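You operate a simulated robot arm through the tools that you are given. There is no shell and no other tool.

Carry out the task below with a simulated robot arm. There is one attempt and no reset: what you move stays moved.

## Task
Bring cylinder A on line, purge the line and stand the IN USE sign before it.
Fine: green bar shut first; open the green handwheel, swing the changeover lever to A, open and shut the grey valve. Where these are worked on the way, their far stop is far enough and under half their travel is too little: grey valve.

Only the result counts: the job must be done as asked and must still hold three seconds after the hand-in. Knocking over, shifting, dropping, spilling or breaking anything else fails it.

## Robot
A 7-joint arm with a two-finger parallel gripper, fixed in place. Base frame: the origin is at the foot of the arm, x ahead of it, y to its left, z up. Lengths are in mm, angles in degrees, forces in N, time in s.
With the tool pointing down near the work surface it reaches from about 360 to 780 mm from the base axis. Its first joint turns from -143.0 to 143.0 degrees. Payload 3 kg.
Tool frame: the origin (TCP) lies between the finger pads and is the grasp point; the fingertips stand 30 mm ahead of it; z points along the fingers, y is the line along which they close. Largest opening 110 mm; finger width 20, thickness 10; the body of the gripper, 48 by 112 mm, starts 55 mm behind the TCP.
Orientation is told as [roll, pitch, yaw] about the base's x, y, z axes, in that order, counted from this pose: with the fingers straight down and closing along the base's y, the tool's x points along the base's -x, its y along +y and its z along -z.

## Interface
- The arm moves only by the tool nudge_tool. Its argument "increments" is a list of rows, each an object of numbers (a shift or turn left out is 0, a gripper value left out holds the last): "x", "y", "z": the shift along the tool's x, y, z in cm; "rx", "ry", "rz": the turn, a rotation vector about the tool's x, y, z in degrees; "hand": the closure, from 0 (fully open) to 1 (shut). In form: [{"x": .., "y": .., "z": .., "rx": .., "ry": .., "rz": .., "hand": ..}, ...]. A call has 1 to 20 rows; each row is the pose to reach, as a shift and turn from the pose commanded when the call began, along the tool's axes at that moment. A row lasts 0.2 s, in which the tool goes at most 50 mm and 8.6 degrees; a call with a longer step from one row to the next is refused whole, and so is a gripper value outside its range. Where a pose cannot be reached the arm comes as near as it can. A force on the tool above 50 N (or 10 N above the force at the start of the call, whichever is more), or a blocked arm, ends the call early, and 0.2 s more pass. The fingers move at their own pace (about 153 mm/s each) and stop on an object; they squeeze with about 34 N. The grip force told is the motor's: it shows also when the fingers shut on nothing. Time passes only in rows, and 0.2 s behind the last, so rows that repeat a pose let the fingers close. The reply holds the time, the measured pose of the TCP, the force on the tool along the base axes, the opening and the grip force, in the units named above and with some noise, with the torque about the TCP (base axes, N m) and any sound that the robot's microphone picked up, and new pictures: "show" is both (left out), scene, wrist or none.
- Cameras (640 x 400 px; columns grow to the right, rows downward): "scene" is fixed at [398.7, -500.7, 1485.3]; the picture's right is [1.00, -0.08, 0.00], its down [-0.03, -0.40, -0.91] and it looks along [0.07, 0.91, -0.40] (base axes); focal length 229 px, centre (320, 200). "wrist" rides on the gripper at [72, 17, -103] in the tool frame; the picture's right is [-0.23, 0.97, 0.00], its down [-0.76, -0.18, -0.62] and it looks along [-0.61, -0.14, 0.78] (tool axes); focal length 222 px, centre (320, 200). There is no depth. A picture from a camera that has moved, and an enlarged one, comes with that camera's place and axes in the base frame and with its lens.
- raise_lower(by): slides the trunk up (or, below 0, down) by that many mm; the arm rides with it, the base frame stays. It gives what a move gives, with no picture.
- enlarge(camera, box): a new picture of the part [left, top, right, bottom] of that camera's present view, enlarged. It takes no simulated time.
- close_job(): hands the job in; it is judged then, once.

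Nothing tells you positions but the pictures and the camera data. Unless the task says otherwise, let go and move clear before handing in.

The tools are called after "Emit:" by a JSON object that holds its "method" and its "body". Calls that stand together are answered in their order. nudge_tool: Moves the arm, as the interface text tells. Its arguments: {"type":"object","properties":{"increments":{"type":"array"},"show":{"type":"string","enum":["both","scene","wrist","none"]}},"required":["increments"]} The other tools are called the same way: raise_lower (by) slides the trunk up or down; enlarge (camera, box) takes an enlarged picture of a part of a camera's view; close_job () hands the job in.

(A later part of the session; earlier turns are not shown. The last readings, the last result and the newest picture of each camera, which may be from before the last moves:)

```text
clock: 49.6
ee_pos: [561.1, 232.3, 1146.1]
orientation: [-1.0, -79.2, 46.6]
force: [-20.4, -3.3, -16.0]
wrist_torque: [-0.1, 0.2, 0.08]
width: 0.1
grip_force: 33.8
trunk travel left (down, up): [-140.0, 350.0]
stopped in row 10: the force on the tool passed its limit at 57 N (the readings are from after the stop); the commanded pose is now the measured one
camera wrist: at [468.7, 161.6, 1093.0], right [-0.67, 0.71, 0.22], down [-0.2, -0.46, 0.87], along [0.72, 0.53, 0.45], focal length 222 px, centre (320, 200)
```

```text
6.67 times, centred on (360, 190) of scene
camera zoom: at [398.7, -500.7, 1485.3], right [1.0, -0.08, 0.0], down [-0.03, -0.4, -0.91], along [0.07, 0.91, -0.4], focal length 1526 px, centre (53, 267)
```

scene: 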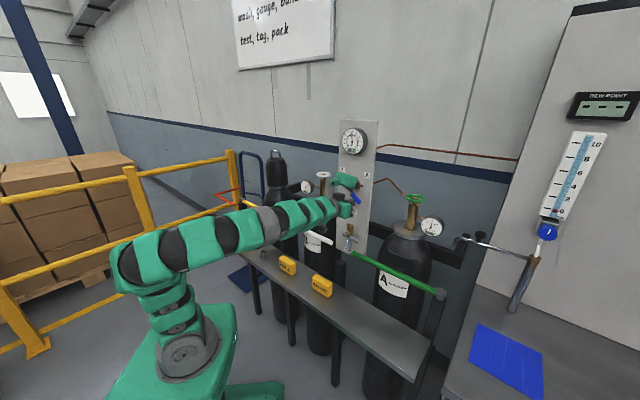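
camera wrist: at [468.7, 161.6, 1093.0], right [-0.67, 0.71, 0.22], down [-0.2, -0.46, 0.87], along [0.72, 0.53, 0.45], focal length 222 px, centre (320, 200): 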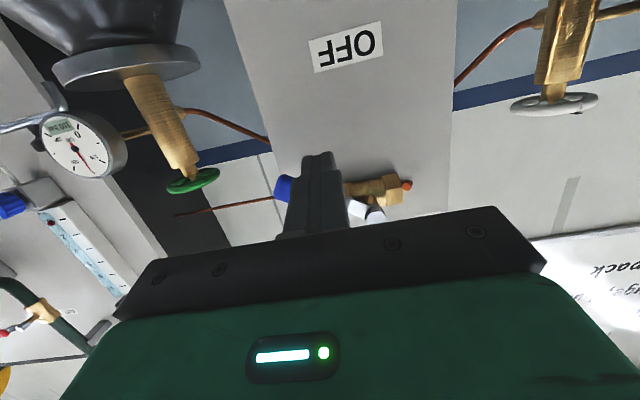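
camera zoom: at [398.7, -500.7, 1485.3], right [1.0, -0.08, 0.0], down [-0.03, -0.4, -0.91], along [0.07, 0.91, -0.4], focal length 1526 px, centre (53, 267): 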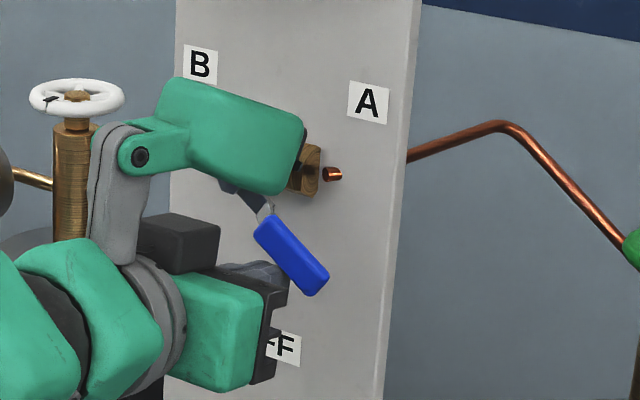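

The push stopped at about 55° with the force on the fingertips. Before deciding whether that is the A stop or a snag, I'll check the panel gauge and the details.

Emit:
{"method": "enlarge", "body": {"camera": "scene", "box": [330, 120, 394, 160]}}

Emit:
{"method": "enlarge", "body": {"camera": "scene", "box": [328, 170, 376, 200]}}

Emit:
{"method": "enlarge", "body": {"camera": "wrist", "box": [250, 130, 410, 230]}}

```text
10.00 times, centred on (362, 140) of scene
camera zoom: at [398.7, -500.7, 1485.3], right [1.0, -0.08, 0.0], down [-0.03, -0.4, -0.91], along [0.07, 0.91, -0.4], focal length 2290 px, centre (-100, 800)
```

zoom: 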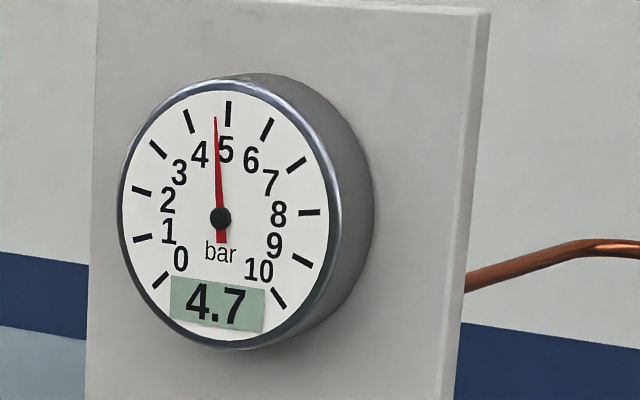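

```text
13.33 times, centred on (352, 185) of scene
camera zoom: at [398.7, -500.7, 1485.3], right [1.0, -0.08, 0.0], down [-0.03, -0.4, -0.91], along [0.07, 0.91, -0.4], focal length 3053 px, centre (-107, 400)
```

zoom: 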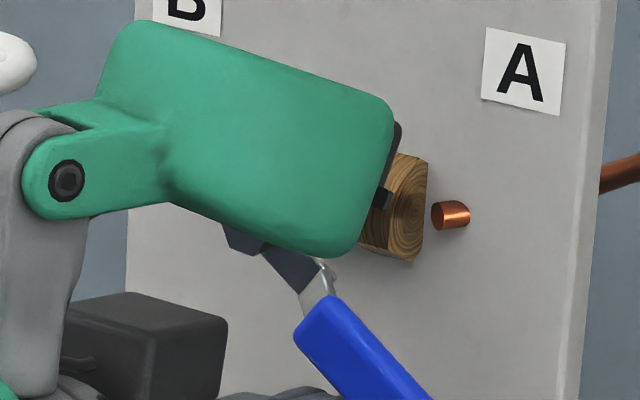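

```text
4.00 times, centred on (330, 180) of wrist
camera zoom: at [468.7, 161.6, 1093.0], right [-0.67, 0.71, 0.22], down [-0.2, -0.46, 0.87], along [0.72, 0.53, 0.45], focal length 888 px, centre (280, 280)
```

zoom: 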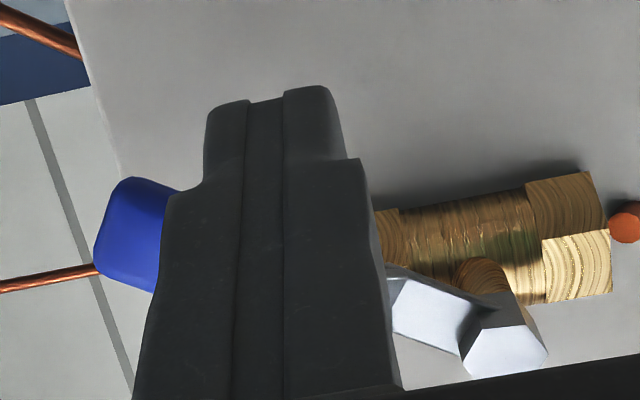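

The gauge now reads 4.7 bar, so the line is fed from A. I'll back off slightly and check the lever angle and whether the gauge is still rising.

Emit:
{"method": "nudge_tool", "body": {"increments": [{"x": 0.7, "y": 0.5, "hand": 1}, {"x": 1.5, "y": 1.0}, {"x": 3.0, "y": 1.5}]}}

Emit:
{"method": "enlarge", "body": {"camera": "scene", "box": [330, 120, 394, 160]}}

Emit:
{"method": "enlarge", "body": {"camera": "scene", "box": [328, 170, 376, 200]}}

Emit:
{"method": "enlarge", "body": {"camera": "wrist", "box": [250, 130, 410, 230]}}

```text
clock: 50.5
ee_pos: [549.4, 236.3, 1116.1]
orientation: [-0.8, -79.4, 46.2]
force: [1.1, 0.1, 0.2]
wrist_torque: [-0.02, 0.0, -0.01]
width: 0.1
grip_force: 33.9
trunk travel left (down, up): [-140.0, 350.0]
camera wrist: at [456.7, 166.2, 1064.2], right [-0.66, 0.71, 0.22], down [-0.21, -0.46, 0.86], along [0.72, 0.53, 0.45], focal length 222 px, centre (320, 200)
```

scene: 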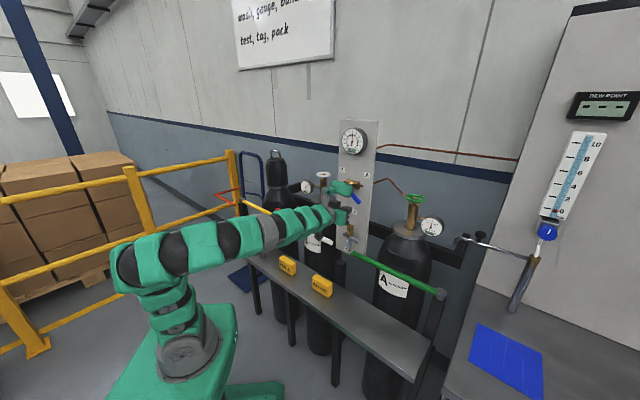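
wrist: 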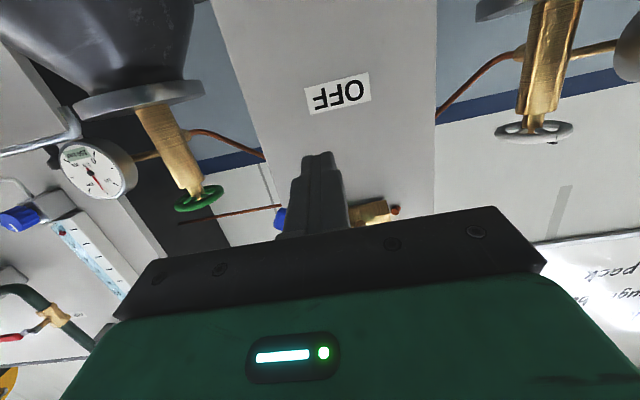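

```text
10.00 times, centred on (362, 140) of scene
camera zoom: at [398.7, -500.7, 1485.3], right [1.0, -0.08, 0.0], down [-0.03, -0.4, -0.91], along [0.07, 0.91, -0.4], focal length 2290 px, centre (-100, 800)
```

zoom: 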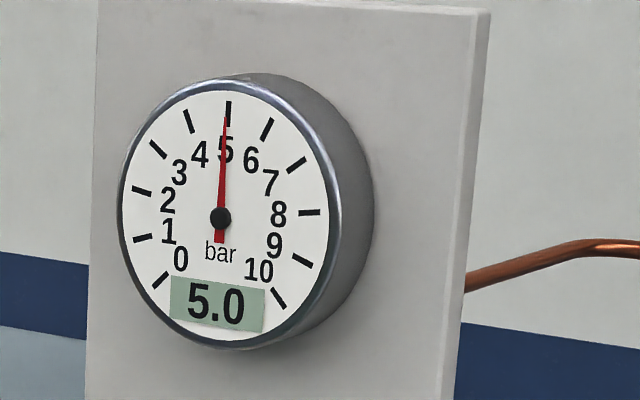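

```text
13.33 times, centred on (352, 185) of scene
camera zoom: at [398.7, -500.7, 1485.3], right [1.0, -0.08, 0.0], down [-0.03, -0.4, -0.91], along [0.07, 0.91, -0.4], focal length 3053 px, centre (-107, 400)
```

zoom: 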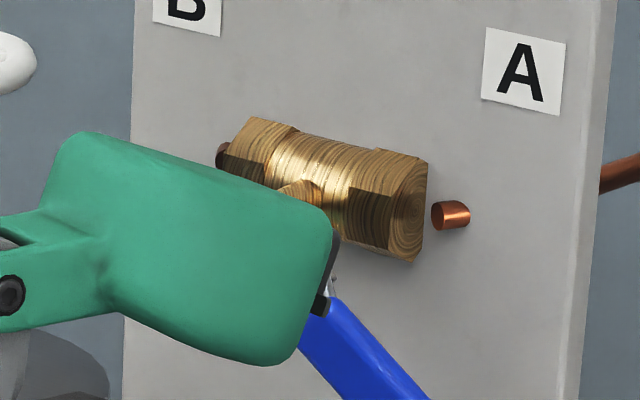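

```text
4.00 times, centred on (330, 180) of wrist
camera zoom: at [456.7, 166.2, 1064.2], right [-0.66, 0.71, 0.22], down [-0.21, -0.46, 0.86], along [0.72, 0.53, 0.45], focal length 888 px, centre (280, 280)
```

zoom: 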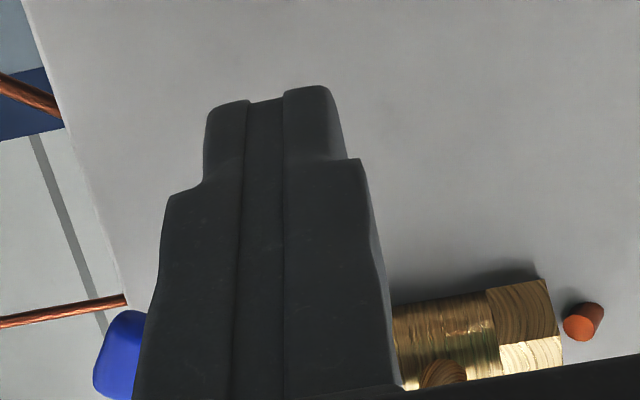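

The gauge has settled at 5.0 bar and the lever sits at about 57–60°. To be sure it is on its A stop, I'm pushing again near the handle's end with more leverage.

Emit:
{"method": "nudge_tool", "body": {"increments": [{"x": -0.09, "y": -1.3, "z": 0.3, "hand": 1}, {"x": -0.09, "y": -2.5, "z": 0.49}, {"x": -1.27, "y": -2.5, "z": 0.27}, {"x": -1.6, "y": -2.72, "z": 0.21}, {"x": -1.94, "y": -2.94, "z": 0.15}, {"x": -2.27, "y": -3.16, "z": 0.08}, {"x": -2.6, "y": -3.38, "z": 0.02}, {"x": -2.94, "y": -3.6, "z": -0.04}, {"x": -3.27, "y": -3.82, "z": -0.1}]}}

Emit:
{"method": "enlarge", "body": {"camera": "scene", "box": [312, 160, 408, 220]}}

Emit:
{"method": "enlarge", "body": {"camera": "wrist", "box": [250, 130, 410, 230]}}

```text
clock: 52.0
ee_pos: [572.9, 221.4, 1134.4]
orientation: [0.5, -78.4, 45.7]
force: [-6.3, -3.7, -21.9]
wrist_torque: [-0.08, 0.38, -0.03]
width: 0.0
grip_force: 34.0
trunk travel left (down, up): [-140.0, 350.0]
stopped in row 7: the force on the tool passed its limit at 54 N (the readings are from after the stop); the commanded pose is now the measured one
camera wrist: at [481.1, 149.9, 1083.4], right [-0.67, 0.71, 0.22], down [-0.19, -0.45, 0.87], along [0.72, 0.54, 0.44], focal length 222 px, centre (320, 200)
```

scene: 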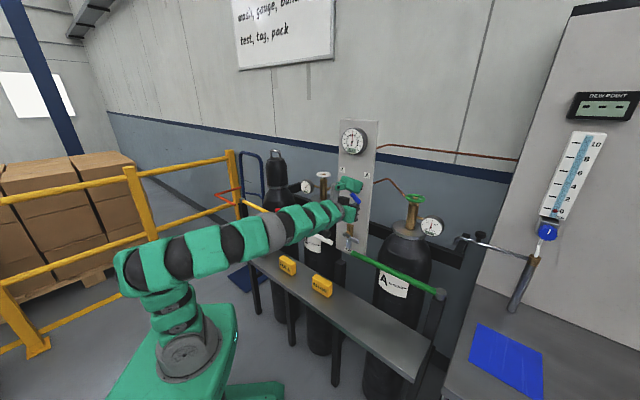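
wrist: 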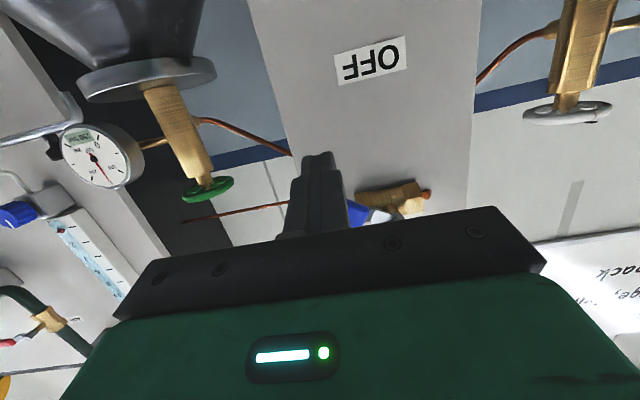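

```text
6.67 times, centred on (360, 190) of scene
camera zoom: at [398.7, -500.7, 1485.3], right [1.0, -0.08, 0.0], down [-0.03, -0.4, -0.91], along [0.07, 0.91, -0.4], focal length 1526 px, centre (53, 267)
```

zoom: 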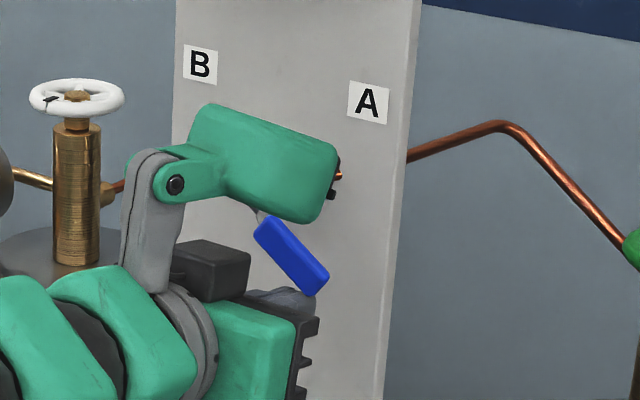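

```text
4.00 times, centred on (330, 180) of wrist
camera zoom: at [481.1, 149.9, 1083.4], right [-0.67, 0.71, 0.22], down [-0.19, -0.45, 0.87], along [0.72, 0.54, 0.44], focal length 888 px, centre (280, 280)
```

zoom: 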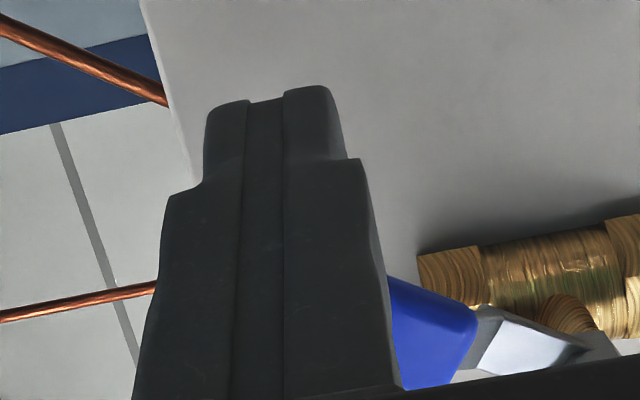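

The handle didn't move at all under 54 N at the far end, so the lever is on its A stop, with the gauge at 5.0 bar. I'm backing out and moving down to look at the grey BLEED valve from close by.

Emit:
{"method": "nudge_tool", "body": {"increments": [{"x": 0.98, "z": 0.2, "hand": 1}, {"x": 1.58, "z": -2.74}, {"x": 2.19, "z": -5.68}, {"x": 5.2, "y": -1.45, "z": -5.06}, {"x": 8.2, "y": -2.9, "z": -4.43}, {"x": 11.3, "y": -4.35, "z": -3.8}, {"x": 14.3, "y": -5.8, "z": -3.19}]}}

Emit:
{"method": "enlarge", "body": {"camera": "wrist", "box": [300, 80, 460, 180]}}

Emit:
{"method": "enlarge", "body": {"camera": "scene", "box": [320, 160, 416, 220]}}

Emit:
{"method": "enlarge", "body": {"camera": "scene", "box": [320, 210, 416, 270]}}

```text
clock: 53.6
ee_pos: [564.6, 143.4, 994.8]
orientation: [-5.9, -77.5, 54.7]
force: [1.3, -0.4, 1.7]
wrist_torque: [-0.11, 0.11, 0.09]
width: 0.0
grip_force: 34.1
out of reach, approached as far as the arm can: row 5, 6
trunk travel left (down, up): [-140.0, 350.0]
camera wrist: at [476.2, 66.8, 946.4], right [-0.71, 0.68, 0.2], down [-0.17, -0.44, 0.88], along [0.69, 0.59, 0.43], focal length 222 px, centre (320, 200)
```

scene: 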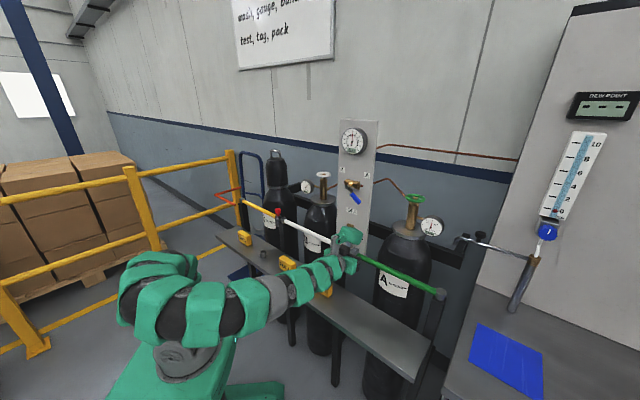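
wrist: 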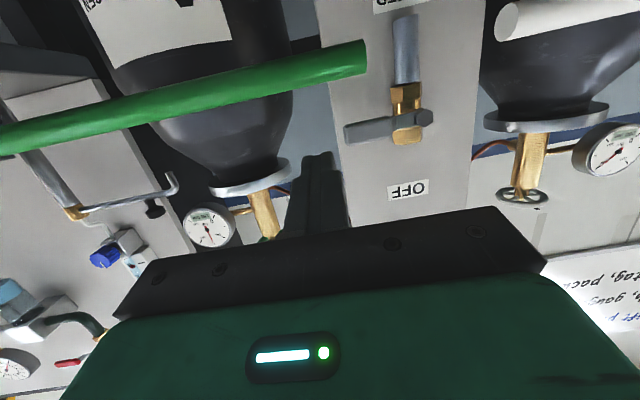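

```text
4.00 times, centred on (380, 130) of wrist
camera zoom: at [476.2, 66.8, 946.4], right [-0.71, 0.68, 0.2], down [-0.17, -0.44, 0.88], along [0.69, 0.59, 0.43], focal length 888 px, centre (80, 480)
```

zoom: 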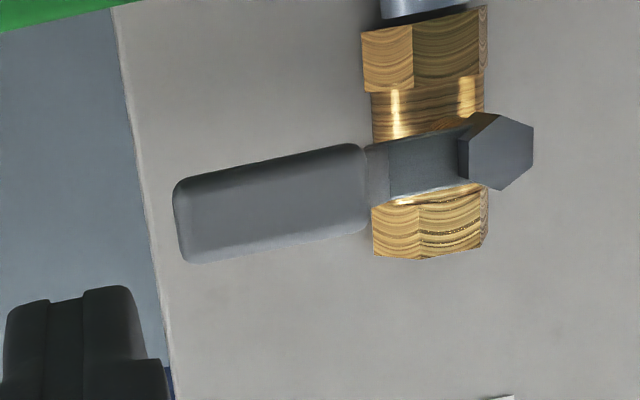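

```text
6.67 times, centred on (368, 190) of scene
camera zoom: at [398.7, -500.7, 1485.3], right [1.0, -0.08, 0.0], down [-0.03, -0.4, -0.91], along [0.07, 0.91, -0.4], focal length 1526 px, centre (0, 267)
```

zoom: 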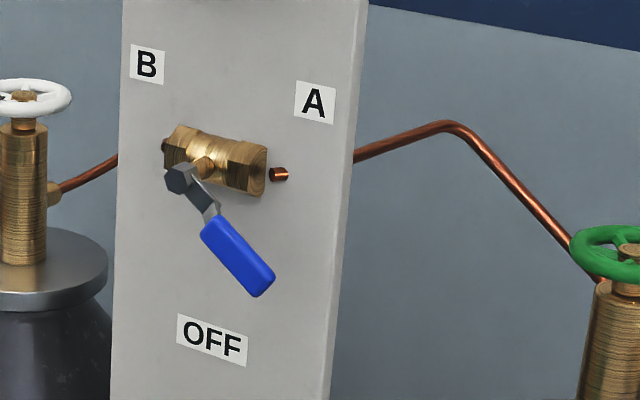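

```text
6.67 times, centred on (368, 240) of scene
camera zoom: at [398.7, -500.7, 1485.3], right [1.0, -0.08, 0.0], down [-0.03, -0.4, -0.91], along [0.07, 0.91, -0.4], focal length 1526 px, centre (0, -67)
```

zoom: 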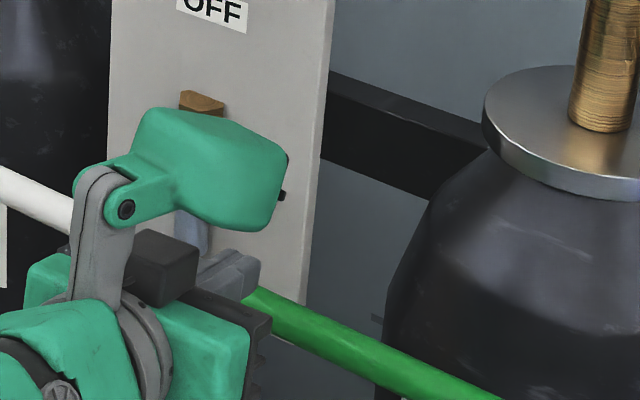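

The grey handle points right (shut), with its pivot at about (558, 281, 985). The green bar's end lies just below it, so I expect it to open upward. The arm pose was slightly off, so I'm doing a null move to see whether it settles.

Emit:
{"method": "nudge_tool", "body": {"increments": [{"z": 0, "hand": 1}, {"z": 0, "hand": 1}], "show": "none"}}

```text
clock: 54.2
ee_pos: [574.3, 136.3, 1000.2]
orientation: [0.2, -78.7, 45.8]
force: [-0.3, -0.8, -0.5]
wrist_torque: [-0.01, 0.01, 0.04]
width: 0.0
grip_force: 34.2
trunk travel left (down, up): [-140.0, 350.0]
```

The arm settled correctly at (574, 136, 1000). For more comfortable reach at the bleed valve, I'll raise the hand clear and then lower the trunk by 135 mm.

Emit:
{"method": "nudge_tool", "body": {"increments": [{"x": -3.2, "z": -1.15, "hand": 1}, {"x": -6.4, "z": -2.3}, {"x": -9.6, "z": -3.45}, {"x": -12.85, "z": -4.6}, {"x": -12.85, "z": -4.6}], "show": "scene"}}

Emit:
{"method": "raise_lower", "body": {"by": -135}}

```text
clock: 55.4
ee_pos: [558.9, 121.1, 1136.4]
orientation: [-0.1, -78.7, 46.1]
force: [0.3, -0.1, -0.6]
wrist_torque: [-0.01, 0.01, 0.0]
width: 0.0
grip_force: 34.0
trunk travel left (down, up): [-140.0, 350.0]
```

scene: 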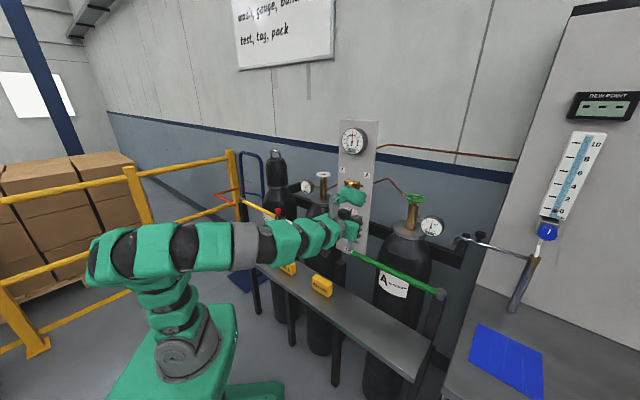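

```text
clock: 57.0
ee_pos: [557.4, 122.9, 1000.6]
orientation: [0.0, -78.9, 45.8]
force: [-0.5, 0.7, 0.6]
wrist_torque: [0.0, 0.0, 0.03]
width: 0.0
grip_force: 33.5
trunk travel left (down, up): [-5.0, 485.0]
```

Trunk lowered, with the hand at (557, 123, 1000) facing the panel. I'll take fresh views from here.

Emit:
{"method": "nudge_tool", "body": {"increments": [{"z": 0, "hand": 1}]}}

Emit:
{"method": "enlarge", "body": {"camera": "wrist", "box": [290, 60, 450, 160]}}

Emit:
{"method": "enlarge", "body": {"camera": "scene", "box": [320, 210, 416, 270]}}

```text
clock: 57.4
ee_pos: [559.6, 122.1, 1000.5]
orientation: [0.0, -78.9, 45.9]
force: [0.1, 0.8, 0.0]
wrist_torque: [0.03, -0.05, 0.02]
width: 0.0
grip_force: 33.9
trunk travel left (down, up): [-5.0, 485.0]
camera wrist: at [466.6, 50.7, 950.5], right [-0.67, 0.71, 0.22], down [-0.19, -0.46, 0.87], along [0.72, 0.54, 0.44], focal length 222 px, centre (320, 200)
```

scene: 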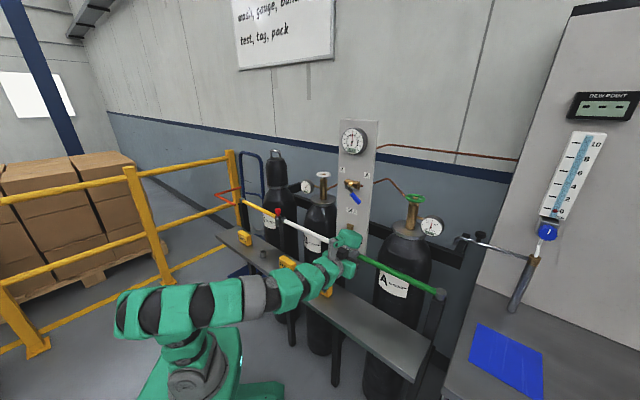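
wrist: 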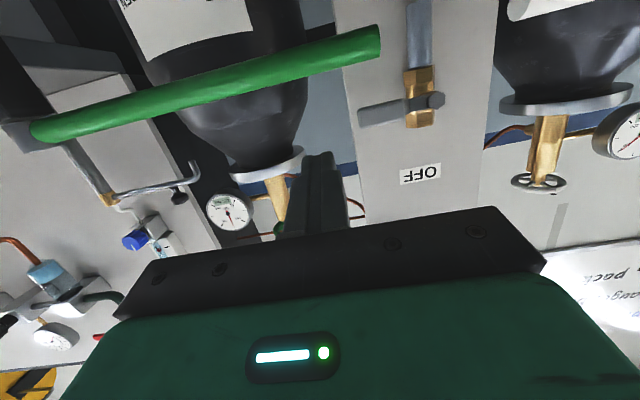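

```text
4.00 times, centred on (370, 110) of wrist
camera zoom: at [466.6, 50.7, 950.5], right [-0.67, 0.71, 0.22], down [-0.19, -0.46, 0.87], along [0.72, 0.54, 0.44], focal length 888 px, centre (120, 560)
```

zoom: 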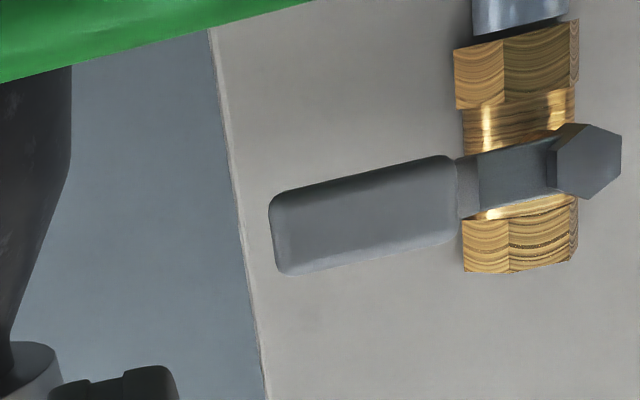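

```text
6.67 times, centred on (368, 240) of scene
camera zoom: at [398.7, -500.7, 1485.3], right [1.0, -0.08, 0.0], down [-0.03, -0.4, -0.91], along [0.07, 0.91, -0.4], focal length 1526 px, centre (0, -67)
```

zoom: 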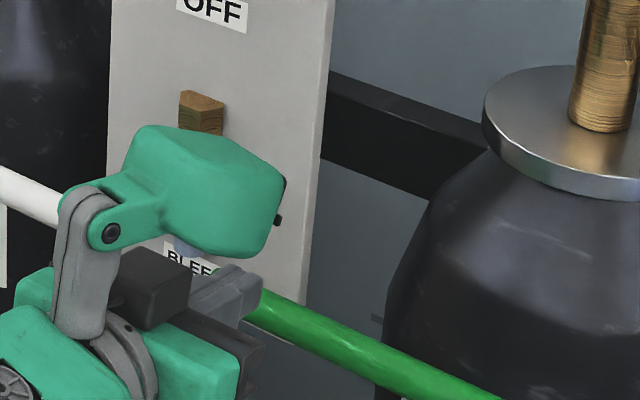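

The handle end is at (603, 219, 985) and the bar's end sits just left of and below it. I'm moving the fingers to a pre-entry pose just in front of and below the handle.

Emit:
{"method": "nudge_tool", "body": {"increments": [{"x": 0.88, "y": 2.29, "z": 1.53, "hand": 1}, {"x": 1.76, "y": 4.58, "z": 3.07}, {"x": 2.64, "y": 6.87, "z": 4.6}, {"x": 2.64, "y": 6.87, "z": 4.6}]}}

Emit:
{"method": "enlarge", "body": {"camera": "wrist", "box": [240, 80, 400, 180]}}

Emit:
{"method": "enlarge", "body": {"camera": "scene", "box": [320, 220, 384, 260]}}

```text
clock: 58.4
ee_pos: [537.1, 198.5, 968.0]
orientation: [0.0, -78.7, 46.0]
force: [-0.5, 0.7, 0.2]
wrist_torque: [-0.02, 0.0, -0.01]
width: 0.2
grip_force: 34.2
trunk travel left (down, up): [-5.0, 485.0]
camera wrist: at [443.8, 127.7, 916.1], right [-0.67, 0.71, 0.22], down [-0.19, -0.46, 0.87], along [0.72, 0.54, 0.44], focal length 222 px, centre (320, 200)
```

scene: 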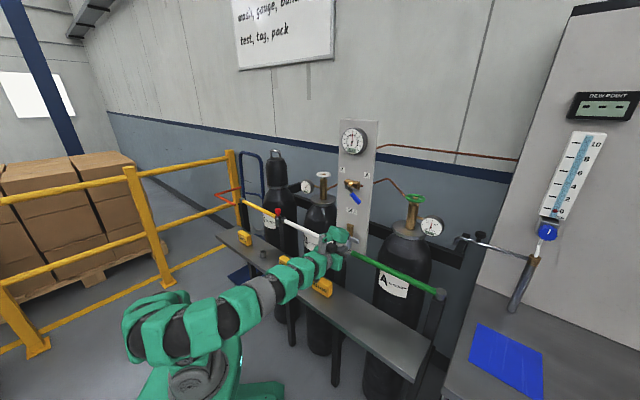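
wrist: 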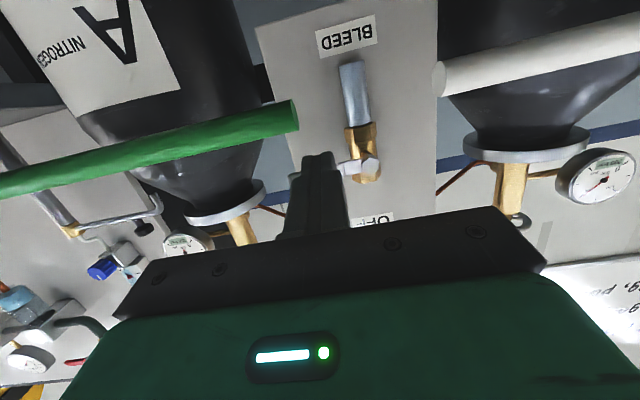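

```text
4.00 times, centred on (320, 130) of wrist
camera zoom: at [443.8, 127.7, 916.1], right [-0.67, 0.71, 0.22], down [-0.19, -0.46, 0.87], along [0.72, 0.54, 0.44], focal length 888 px, centre (320, 480)
```

zoom: 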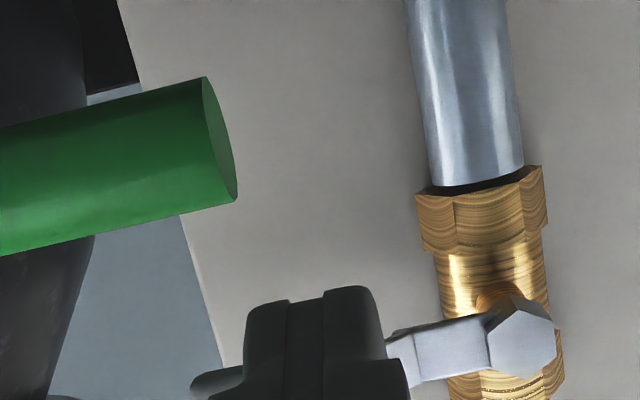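

```text
10.00 times, centred on (352, 240) of scene
camera zoom: at [398.7, -500.7, 1485.3], right [1.0, -0.08, 0.0], down [-0.03, -0.4, -0.91], along [0.07, 0.91, -0.4], focal length 2290 px, centre (0, -200)
```

zoom: 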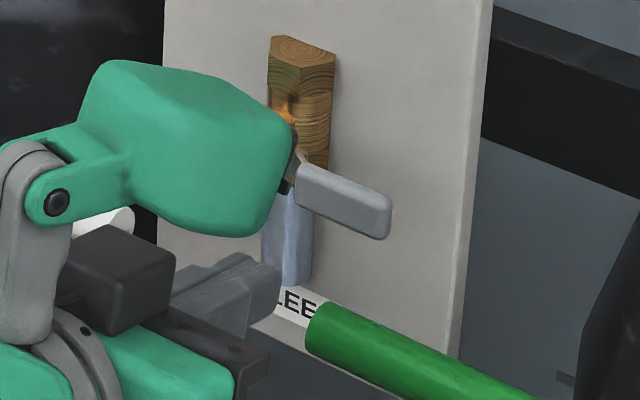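

The finger tip is lined up under the handle with clearance above the bar. I'm entering slowly.

Emit:
{"method": "nudge_tool", "body": {"increments": [{"x": -0.15, "y": -0.02, "z": 1.1, "hand": 1}, {"x": -0.3, "y": -0.03, "z": 2.1}, {"x": -0.47, "y": -0.05, "z": 3.2}, {"x": -0.63, "y": -0.07, "z": 4.16}]}}

Emit:
{"method": "enlarge", "body": {"camera": "wrist", "box": [240, 80, 400, 180]}}

Emit:
{"method": "enlarge", "body": {"camera": "scene", "box": [320, 220, 384, 260]}}

```text
clock: 59.4
ee_pos: [567.2, 228.5, 964.0]
orientation: [0.3, -78.7, 45.7]
force: [0.0, -0.3, 0.1]
wrist_torque: [-0.01, -0.04, 0.0]
width: 0.2
grip_force: 34.0
trunk travel left (down, up): [-5.0, 485.0]
camera wrist: at [474.3, 157.5, 913.4], right [-0.67, 0.71, 0.22], down [-0.19, -0.46, 0.87], along [0.72, 0.54, 0.44], focal length 222 px, centre (320, 200)
```

scene: 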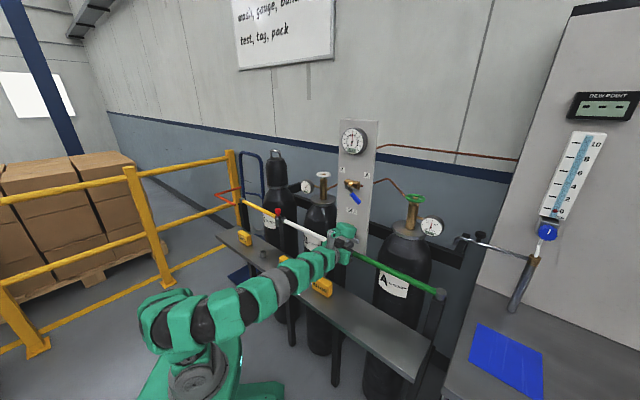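
wrist: 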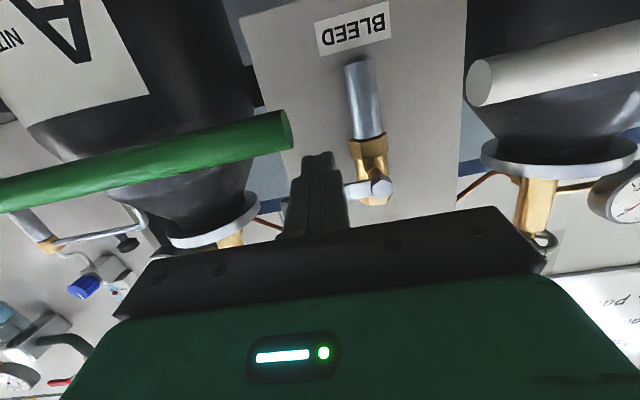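

```text
4.00 times, centred on (320, 130) of wrist
camera zoom: at [474.3, 157.5, 913.4], right [-0.67, 0.71, 0.22], down [-0.19, -0.46, 0.87], along [0.72, 0.54, 0.44], focal length 888 px, centre (320, 480)
```

zoom: 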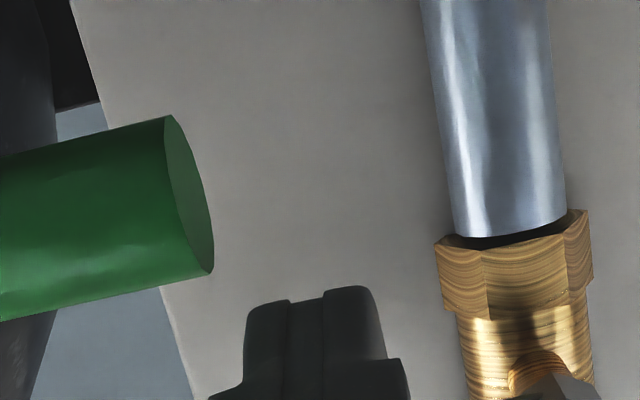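

```text
10.00 times, centred on (352, 240) of scene
camera zoom: at [398.7, -500.7, 1485.3], right [1.0, -0.08, 0.0], down [-0.03, -0.4, -0.91], along [0.07, 0.91, -0.4], focal length 2290 px, centre (0, -200)
```

zoom: 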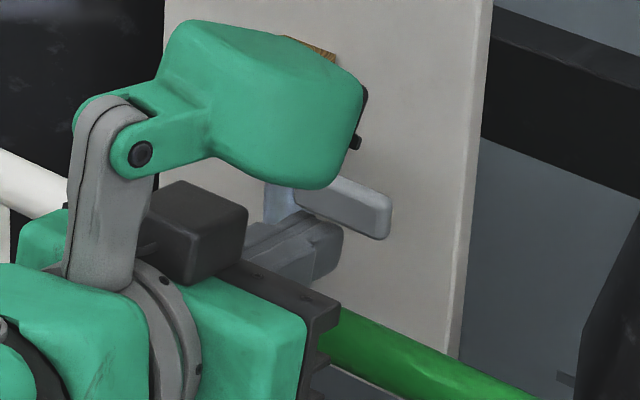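

The finger is under the handle without contact. I'm testing upward gently.

Emit:
{"method": "nudge_tool", "body": {"increments": [{"x": -0.39, "z": -0.08, "hand": 1}, {"x": -0.78, "z": -0.16}, {"x": -1.08, "y": -0.1, "z": -0.22}, {"x": -1.37, "y": -0.2, "z": -0.27}, {"x": -1.67, "y": -0.3, "z": -0.33}]}}

Emit:
{"method": "enlarge", "body": {"camera": "scene", "box": [320, 220, 384, 260]}}

Emit:
{"method": "enlarge", "body": {"camera": "wrist", "box": [240, 80, 400, 180]}}

```text
clock: 60.6
ee_pos: [570.2, 225.6, 982.9]
orientation: [0.0, -78.9, 45.8]
force: [-0.2, 0.0, -0.4]
wrist_torque: [0.01, 0.0, 0.01]
width: 0.0
grip_force: 34.0
trunk travel left (down, up): [-5.0, 485.0]
camera wrist: at [477.6, 154.2, 931.6], right [-0.67, 0.71, 0.22], down [-0.2, -0.46, 0.87], along [0.72, 0.53, 0.44], focal length 222 px, centre (320, 200)
```

scene: 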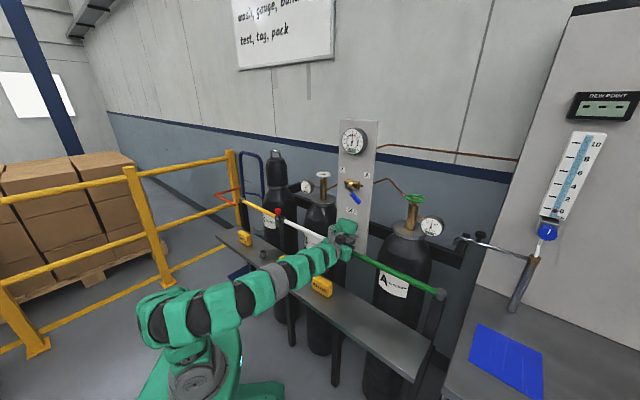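
wrist: 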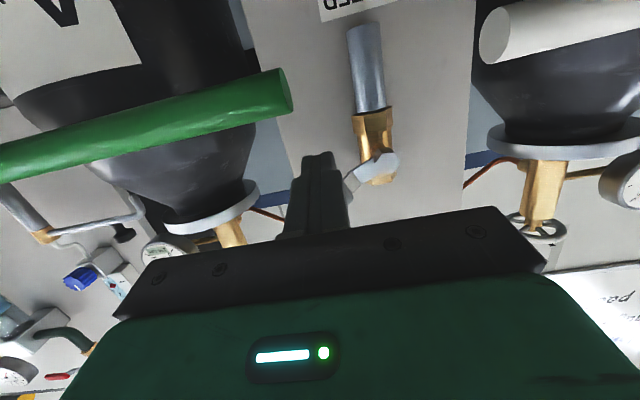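

```text
10.00 times, centred on (352, 240) of scene
camera zoom: at [398.7, -500.7, 1485.3], right [1.0, -0.08, 0.0], down [-0.03, -0.4, -0.91], along [0.07, 0.91, -0.4], focal length 2290 px, centre (0, -200)
```

zoom: 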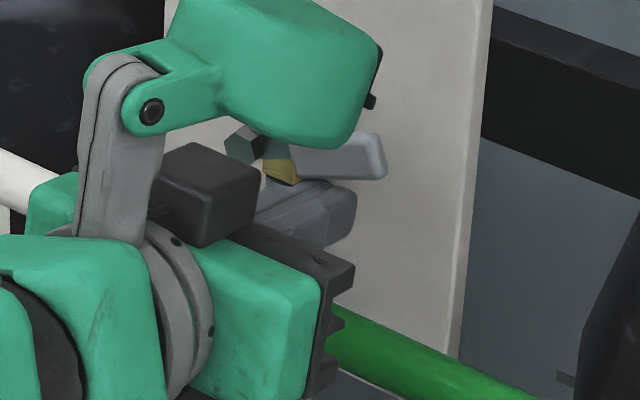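

```text
4.00 times, centred on (320, 130) of wrist
camera zoom: at [477.6, 154.2, 931.6], right [-0.67, 0.71, 0.22], down [-0.2, -0.46, 0.87], along [0.72, 0.53, 0.44], focal length 888 px, centre (320, 480)
```

zoom: 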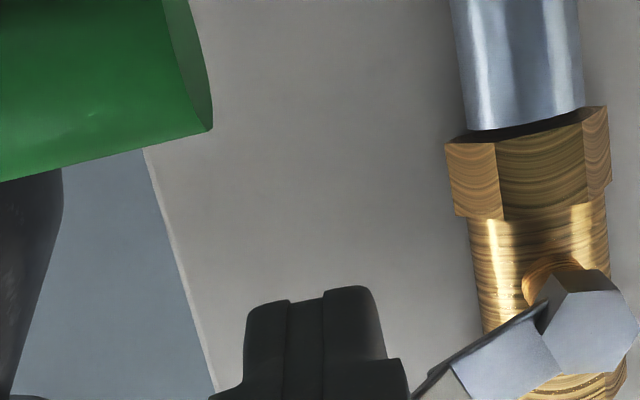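

The handle moves upward, so that is the opening direction. I'm continuing the arc towards the vertical until the open stop is felt.

Emit:
{"method": "nudge_tool", "body": {"increments": [{"x": -0.85, "y": -0.07, "z": -0.17, "hand": 1}, {"x": -1.52, "y": -0.09, "z": -0.3}, {"x": -2.19, "y": -0.11, "z": -0.43}, {"x": -2.9, "y": 0.12, "z": -0.57}, {"x": -3.61, "y": 0.35, "z": -0.71}, {"x": -4.26, "y": 0.85, "z": -0.84}, {"x": -4.9, "y": 1.34, "z": -0.96}, {"x": -5.25, "y": 2.02, "z": -1.03}, {"x": -5.57, "y": 2.71, "z": -1.09}, {"x": -5.7, "y": 3.14, "z": -1.12}, {"x": -5.82, "y": 3.56, "z": -1.14}]}}

Emit:
{"method": "enlarge", "body": {"camera": "scene", "box": [320, 210, 384, 250]}}

Emit:
{"method": "enlarge", "body": {"camera": "wrist", "box": [240, 80, 400, 180]}}

Emit:
{"method": "enlarge", "body": {"camera": "scene", "box": [330, 120, 394, 160]}}

```text
clock: 62.9
ee_pos: [553.6, 244.0, 1036.2]
orientation: [0.3, -78.6, 45.1]
force: [15.2, -15.1, -16.0]
wrist_torque: [-0.62, -0.02, -0.49]
width: 0.0
grip_force: 33.6
trunk travel left (down, up): [-5.0, 485.0]
stopped in row 11: the force on the tool passed its limit at 56 N (the readings are from after the stop); the commanded pose is now the measured one
camera wrist: at [459.2, 173.3, 986.5], right [-0.66, 0.72, 0.22], down [-0.2, -0.45, 0.87], along [0.72, 0.53, 0.44], focal length 222 px, centre (320, 200)
```

scene: 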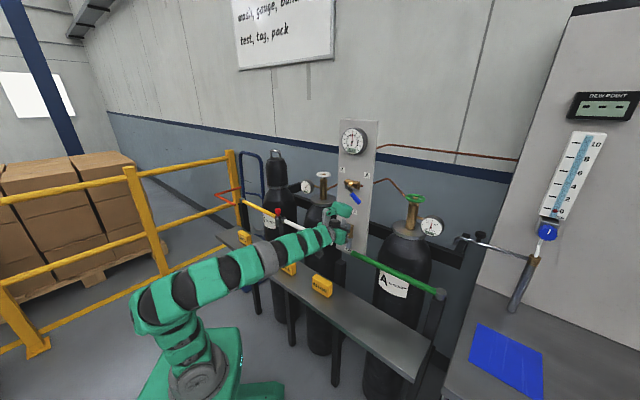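
wrist: 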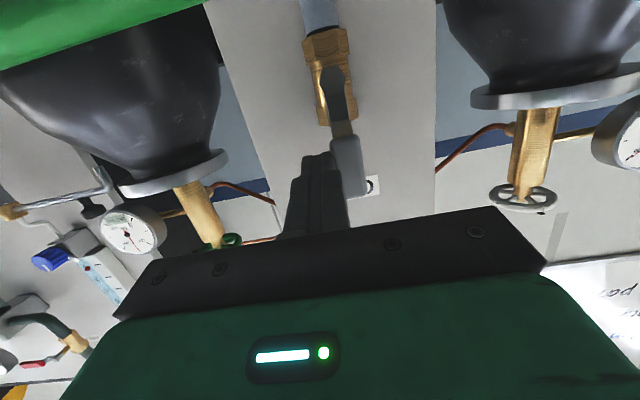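

```text
10.00 times, centred on (352, 230) of scene
camera zoom: at [398.7, -500.7, 1485.3], right [1.0, -0.08, 0.0], down [-0.03, -0.4, -0.91], along [0.07, 0.91, -0.4], focal length 2290 px, centre (0, -100)
```

zoom: 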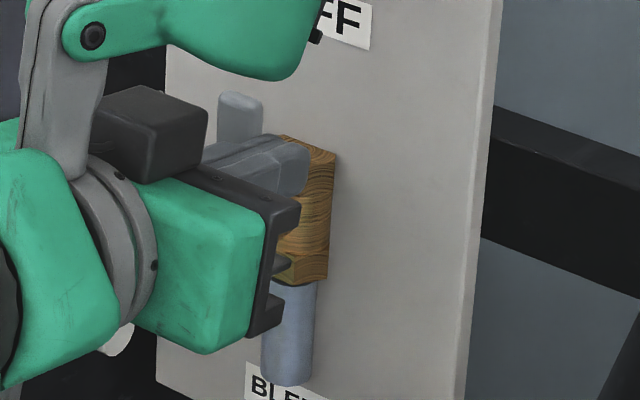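

```text
4.00 times, centred on (320, 130) of wrist
camera zoom: at [459.2, 173.3, 986.5], right [-0.66, 0.72, 0.22], down [-0.2, -0.45, 0.87], along [0.72, 0.53, 0.44], focal length 888 px, centre (320, 480)
```

zoom: 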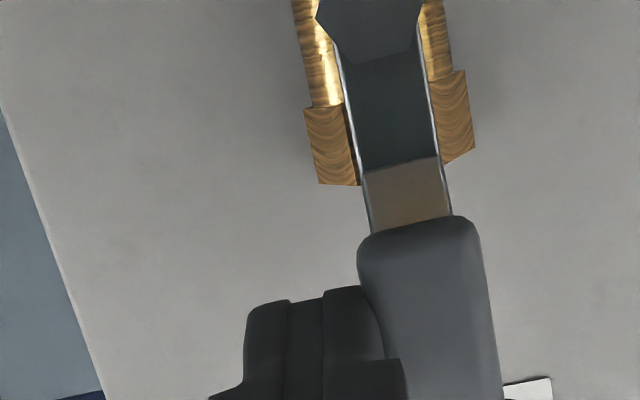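

```text
10.00 times, centred on (362, 140) of scene
camera zoom: at [398.7, -500.7, 1485.3], right [1.0, -0.08, 0.0], down [-0.03, -0.4, -0.91], along [0.07, 0.91, -0.4], focal length 2290 px, centre (-100, 800)
```

zoom: 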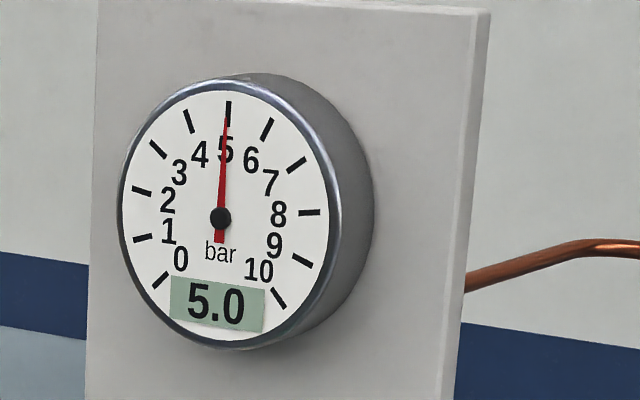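

The grey handle is upright against its open stop, so the bleed is open. I'm moving the fingers off, around in front, and to the left side of the handle to shut it again.

Emit:
{"method": "nudge_tool", "body": {"increments": [{"y": -0.6, "hand": 1}, {"x": 0.49, "y": -0.6, "z": -2.45}, {"x": 0.95, "y": -0.6, "z": -4.71}, {"x": 0.75, "y": 2.5, "z": -4.74}, {"x": 0.66, "y": 5.4, "z": -4.76}, {"x": 0.2, "y": 5.4, "z": -2.51}, {"x": -0.27, "y": 5.4, "z": -0.16}]}}

Emit:
{"method": "enlarge", "body": {"camera": "scene", "box": [320, 210, 384, 250]}}

Emit:
{"method": "enlarge", "body": {"camera": "wrist", "box": [240, 80, 400, 180]}}

```text
clock: 64.5
ee_pos: [508.6, 283.0, 1041.0]
orientation: [-0.3, -78.9, 45.9]
force: [-0.4, 0.2, -0.5]
wrist_torque: [-0.01, 0.01, 0.0]
width: 0.0
grip_force: 34.5
trunk travel left (down, up): [-5.0, 485.0]
camera wrist: at [415.8, 211.9, 990.4], right [-0.66, 0.71, 0.22], down [-0.2, -0.45, 0.87], along [0.72, 0.53, 0.44], focal length 222 px, centre (320, 200)
```

scene: 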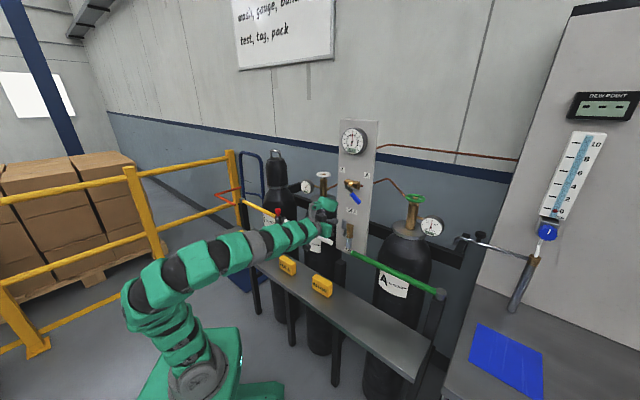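
wrist: 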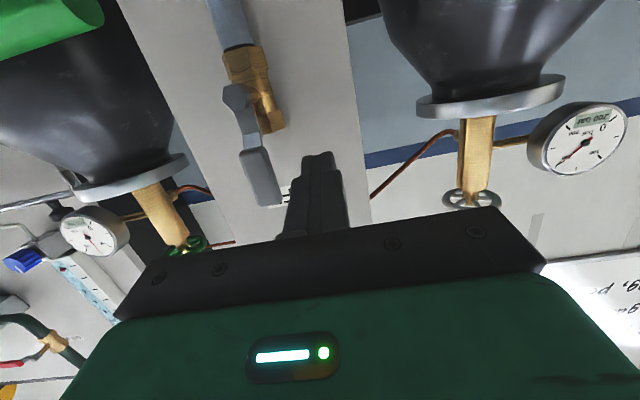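

```text
10.00 times, centred on (352, 230) of scene
camera zoom: at [398.7, -500.7, 1485.3], right [1.0, -0.08, 0.0], down [-0.03, -0.4, -0.91], along [0.07, 0.91, -0.4], focal length 2290 px, centre (0, -100)
```

zoom: 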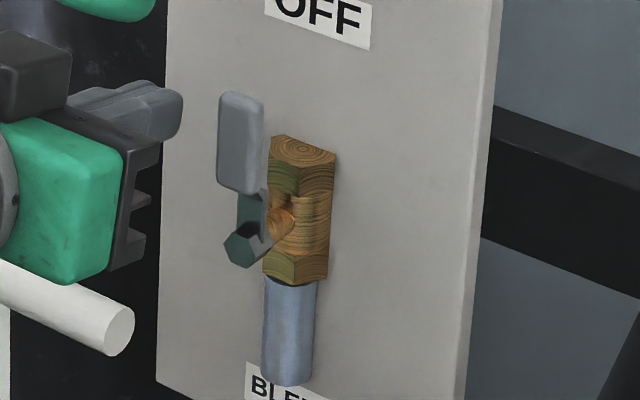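

```text
4.00 times, centred on (320, 130) of wrist
camera zoom: at [415.8, 211.9, 990.4], right [-0.66, 0.71, 0.22], down [-0.2, -0.45, 0.87], along [0.72, 0.53, 0.44], focal length 888 px, centre (320, 480)
```

zoom: 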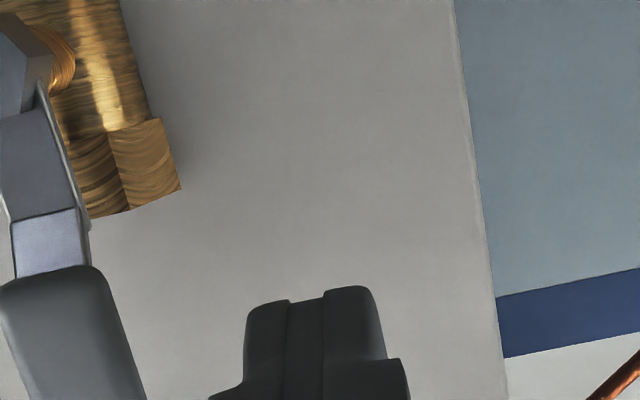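

The grey handle is clearly upright and the fingers are on its left. I'm pushing it right and down along its arc back to the shut stop.

Emit:
{"method": "nudge_tool", "body": {"increments": [{"x": -0.06, "y": -1.0, "z": 0.29, "hand": 1}, {"x": 0.01, "y": -2.01, "z": 0.28}, {"x": -0.15, "y": -2.6, "z": 0.25}, {"x": -0.33, "y": -3.22, "z": 0.19}, {"x": -0.35, "y": -3.86, "z": 0.18}, {"x": -0.37, "y": -4.5, "z": 0.16}, {"x": -0.24, "y": -5.17, "z": 0.18}, {"x": -0.07, "y": -5.84, "z": 0.2}, {"x": 0.25, "y": -6.5, "z": 0.25}, {"x": 0.66, "y": -7.11, "z": 0.32}, {"x": 1.19, "y": -7.65, "z": 0.42}, {"x": 1.78, "y": -8.17, "z": 0.52}, {"x": 2.44, "y": -8.56, "z": 0.65}, {"x": 3.13, "y": -8.86, "z": 0.78}, {"x": 3.47, "y": -8.98, "z": 0.84}, {"x": 3.83, "y": -9.07, "z": 0.91}, {"x": 4.2, "y": -9.1, "z": 0.98}]}}

Emit:
{"method": "enlarge", "body": {"camera": "scene", "box": [320, 210, 384, 250]}}

Emit:
{"method": "enlarge", "body": {"camera": "wrist", "box": [240, 80, 400, 180]}}

```text
clock: 67.9
ee_pos: [574.7, 220.5, 1010.0]
orientation: [-0.9, -79.4, 46.3]
force: [-0.2, 6.1, 15.2]
wrist_torque: [0.37, -0.23, 0.3]
width: 0.0
grip_force: 33.8
trunk travel left (down, up): [-5.0, 485.0]
stopped in row 17: the force on the tool passed its limit at 56 N (the readings are from after the stop); the commanded pose is now the measured one
camera wrist: at [482.0, 149.9, 957.0], right [-0.66, 0.71, 0.22], down [-0.21, -0.46, 0.86], along [0.72, 0.53, 0.45], focal length 222 px, centre (320, 200)
```

scene: 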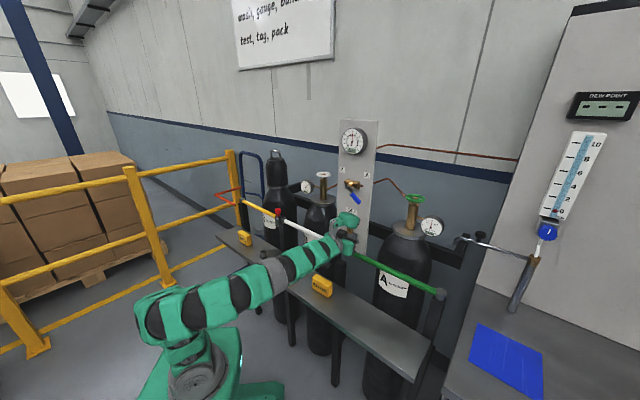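
wrist: 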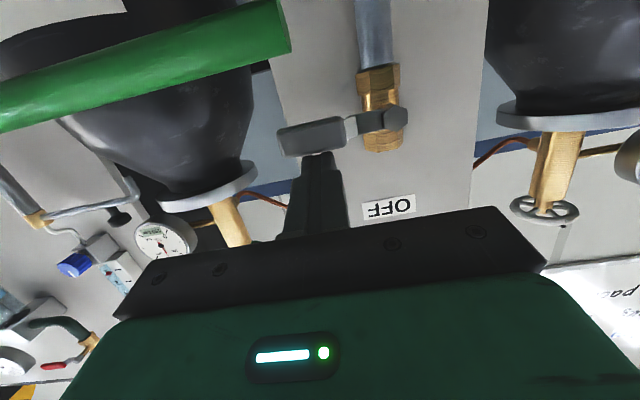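

```text
10.00 times, centred on (352, 230) of scene
camera zoom: at [398.7, -500.7, 1485.3], right [1.0, -0.08, 0.0], down [-0.03, -0.4, -0.91], along [0.07, 0.91, -0.4], focal length 2290 px, centre (0, -100)
```

zoom: 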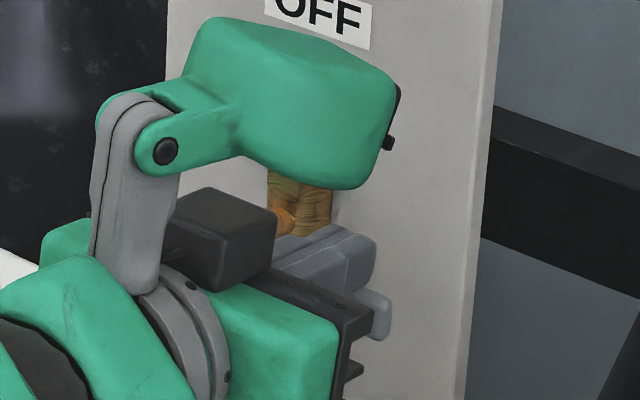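

```text
4.00 times, centred on (320, 130) of wrist
camera zoom: at [482.0, 149.9, 957.0], right [-0.66, 0.71, 0.22], down [-0.21, -0.46, 0.86], along [0.72, 0.53, 0.45], focal length 888 px, centre (320, 480)
```

zoom: 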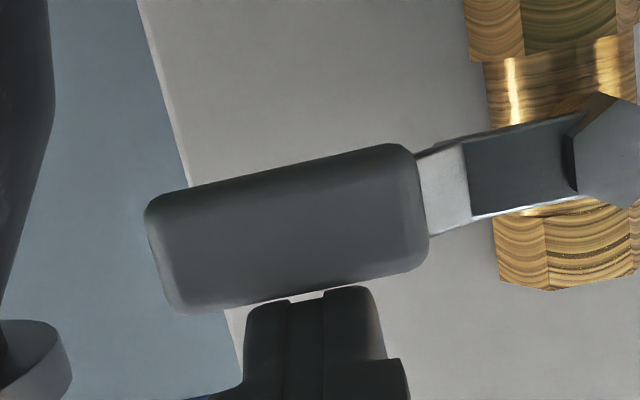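

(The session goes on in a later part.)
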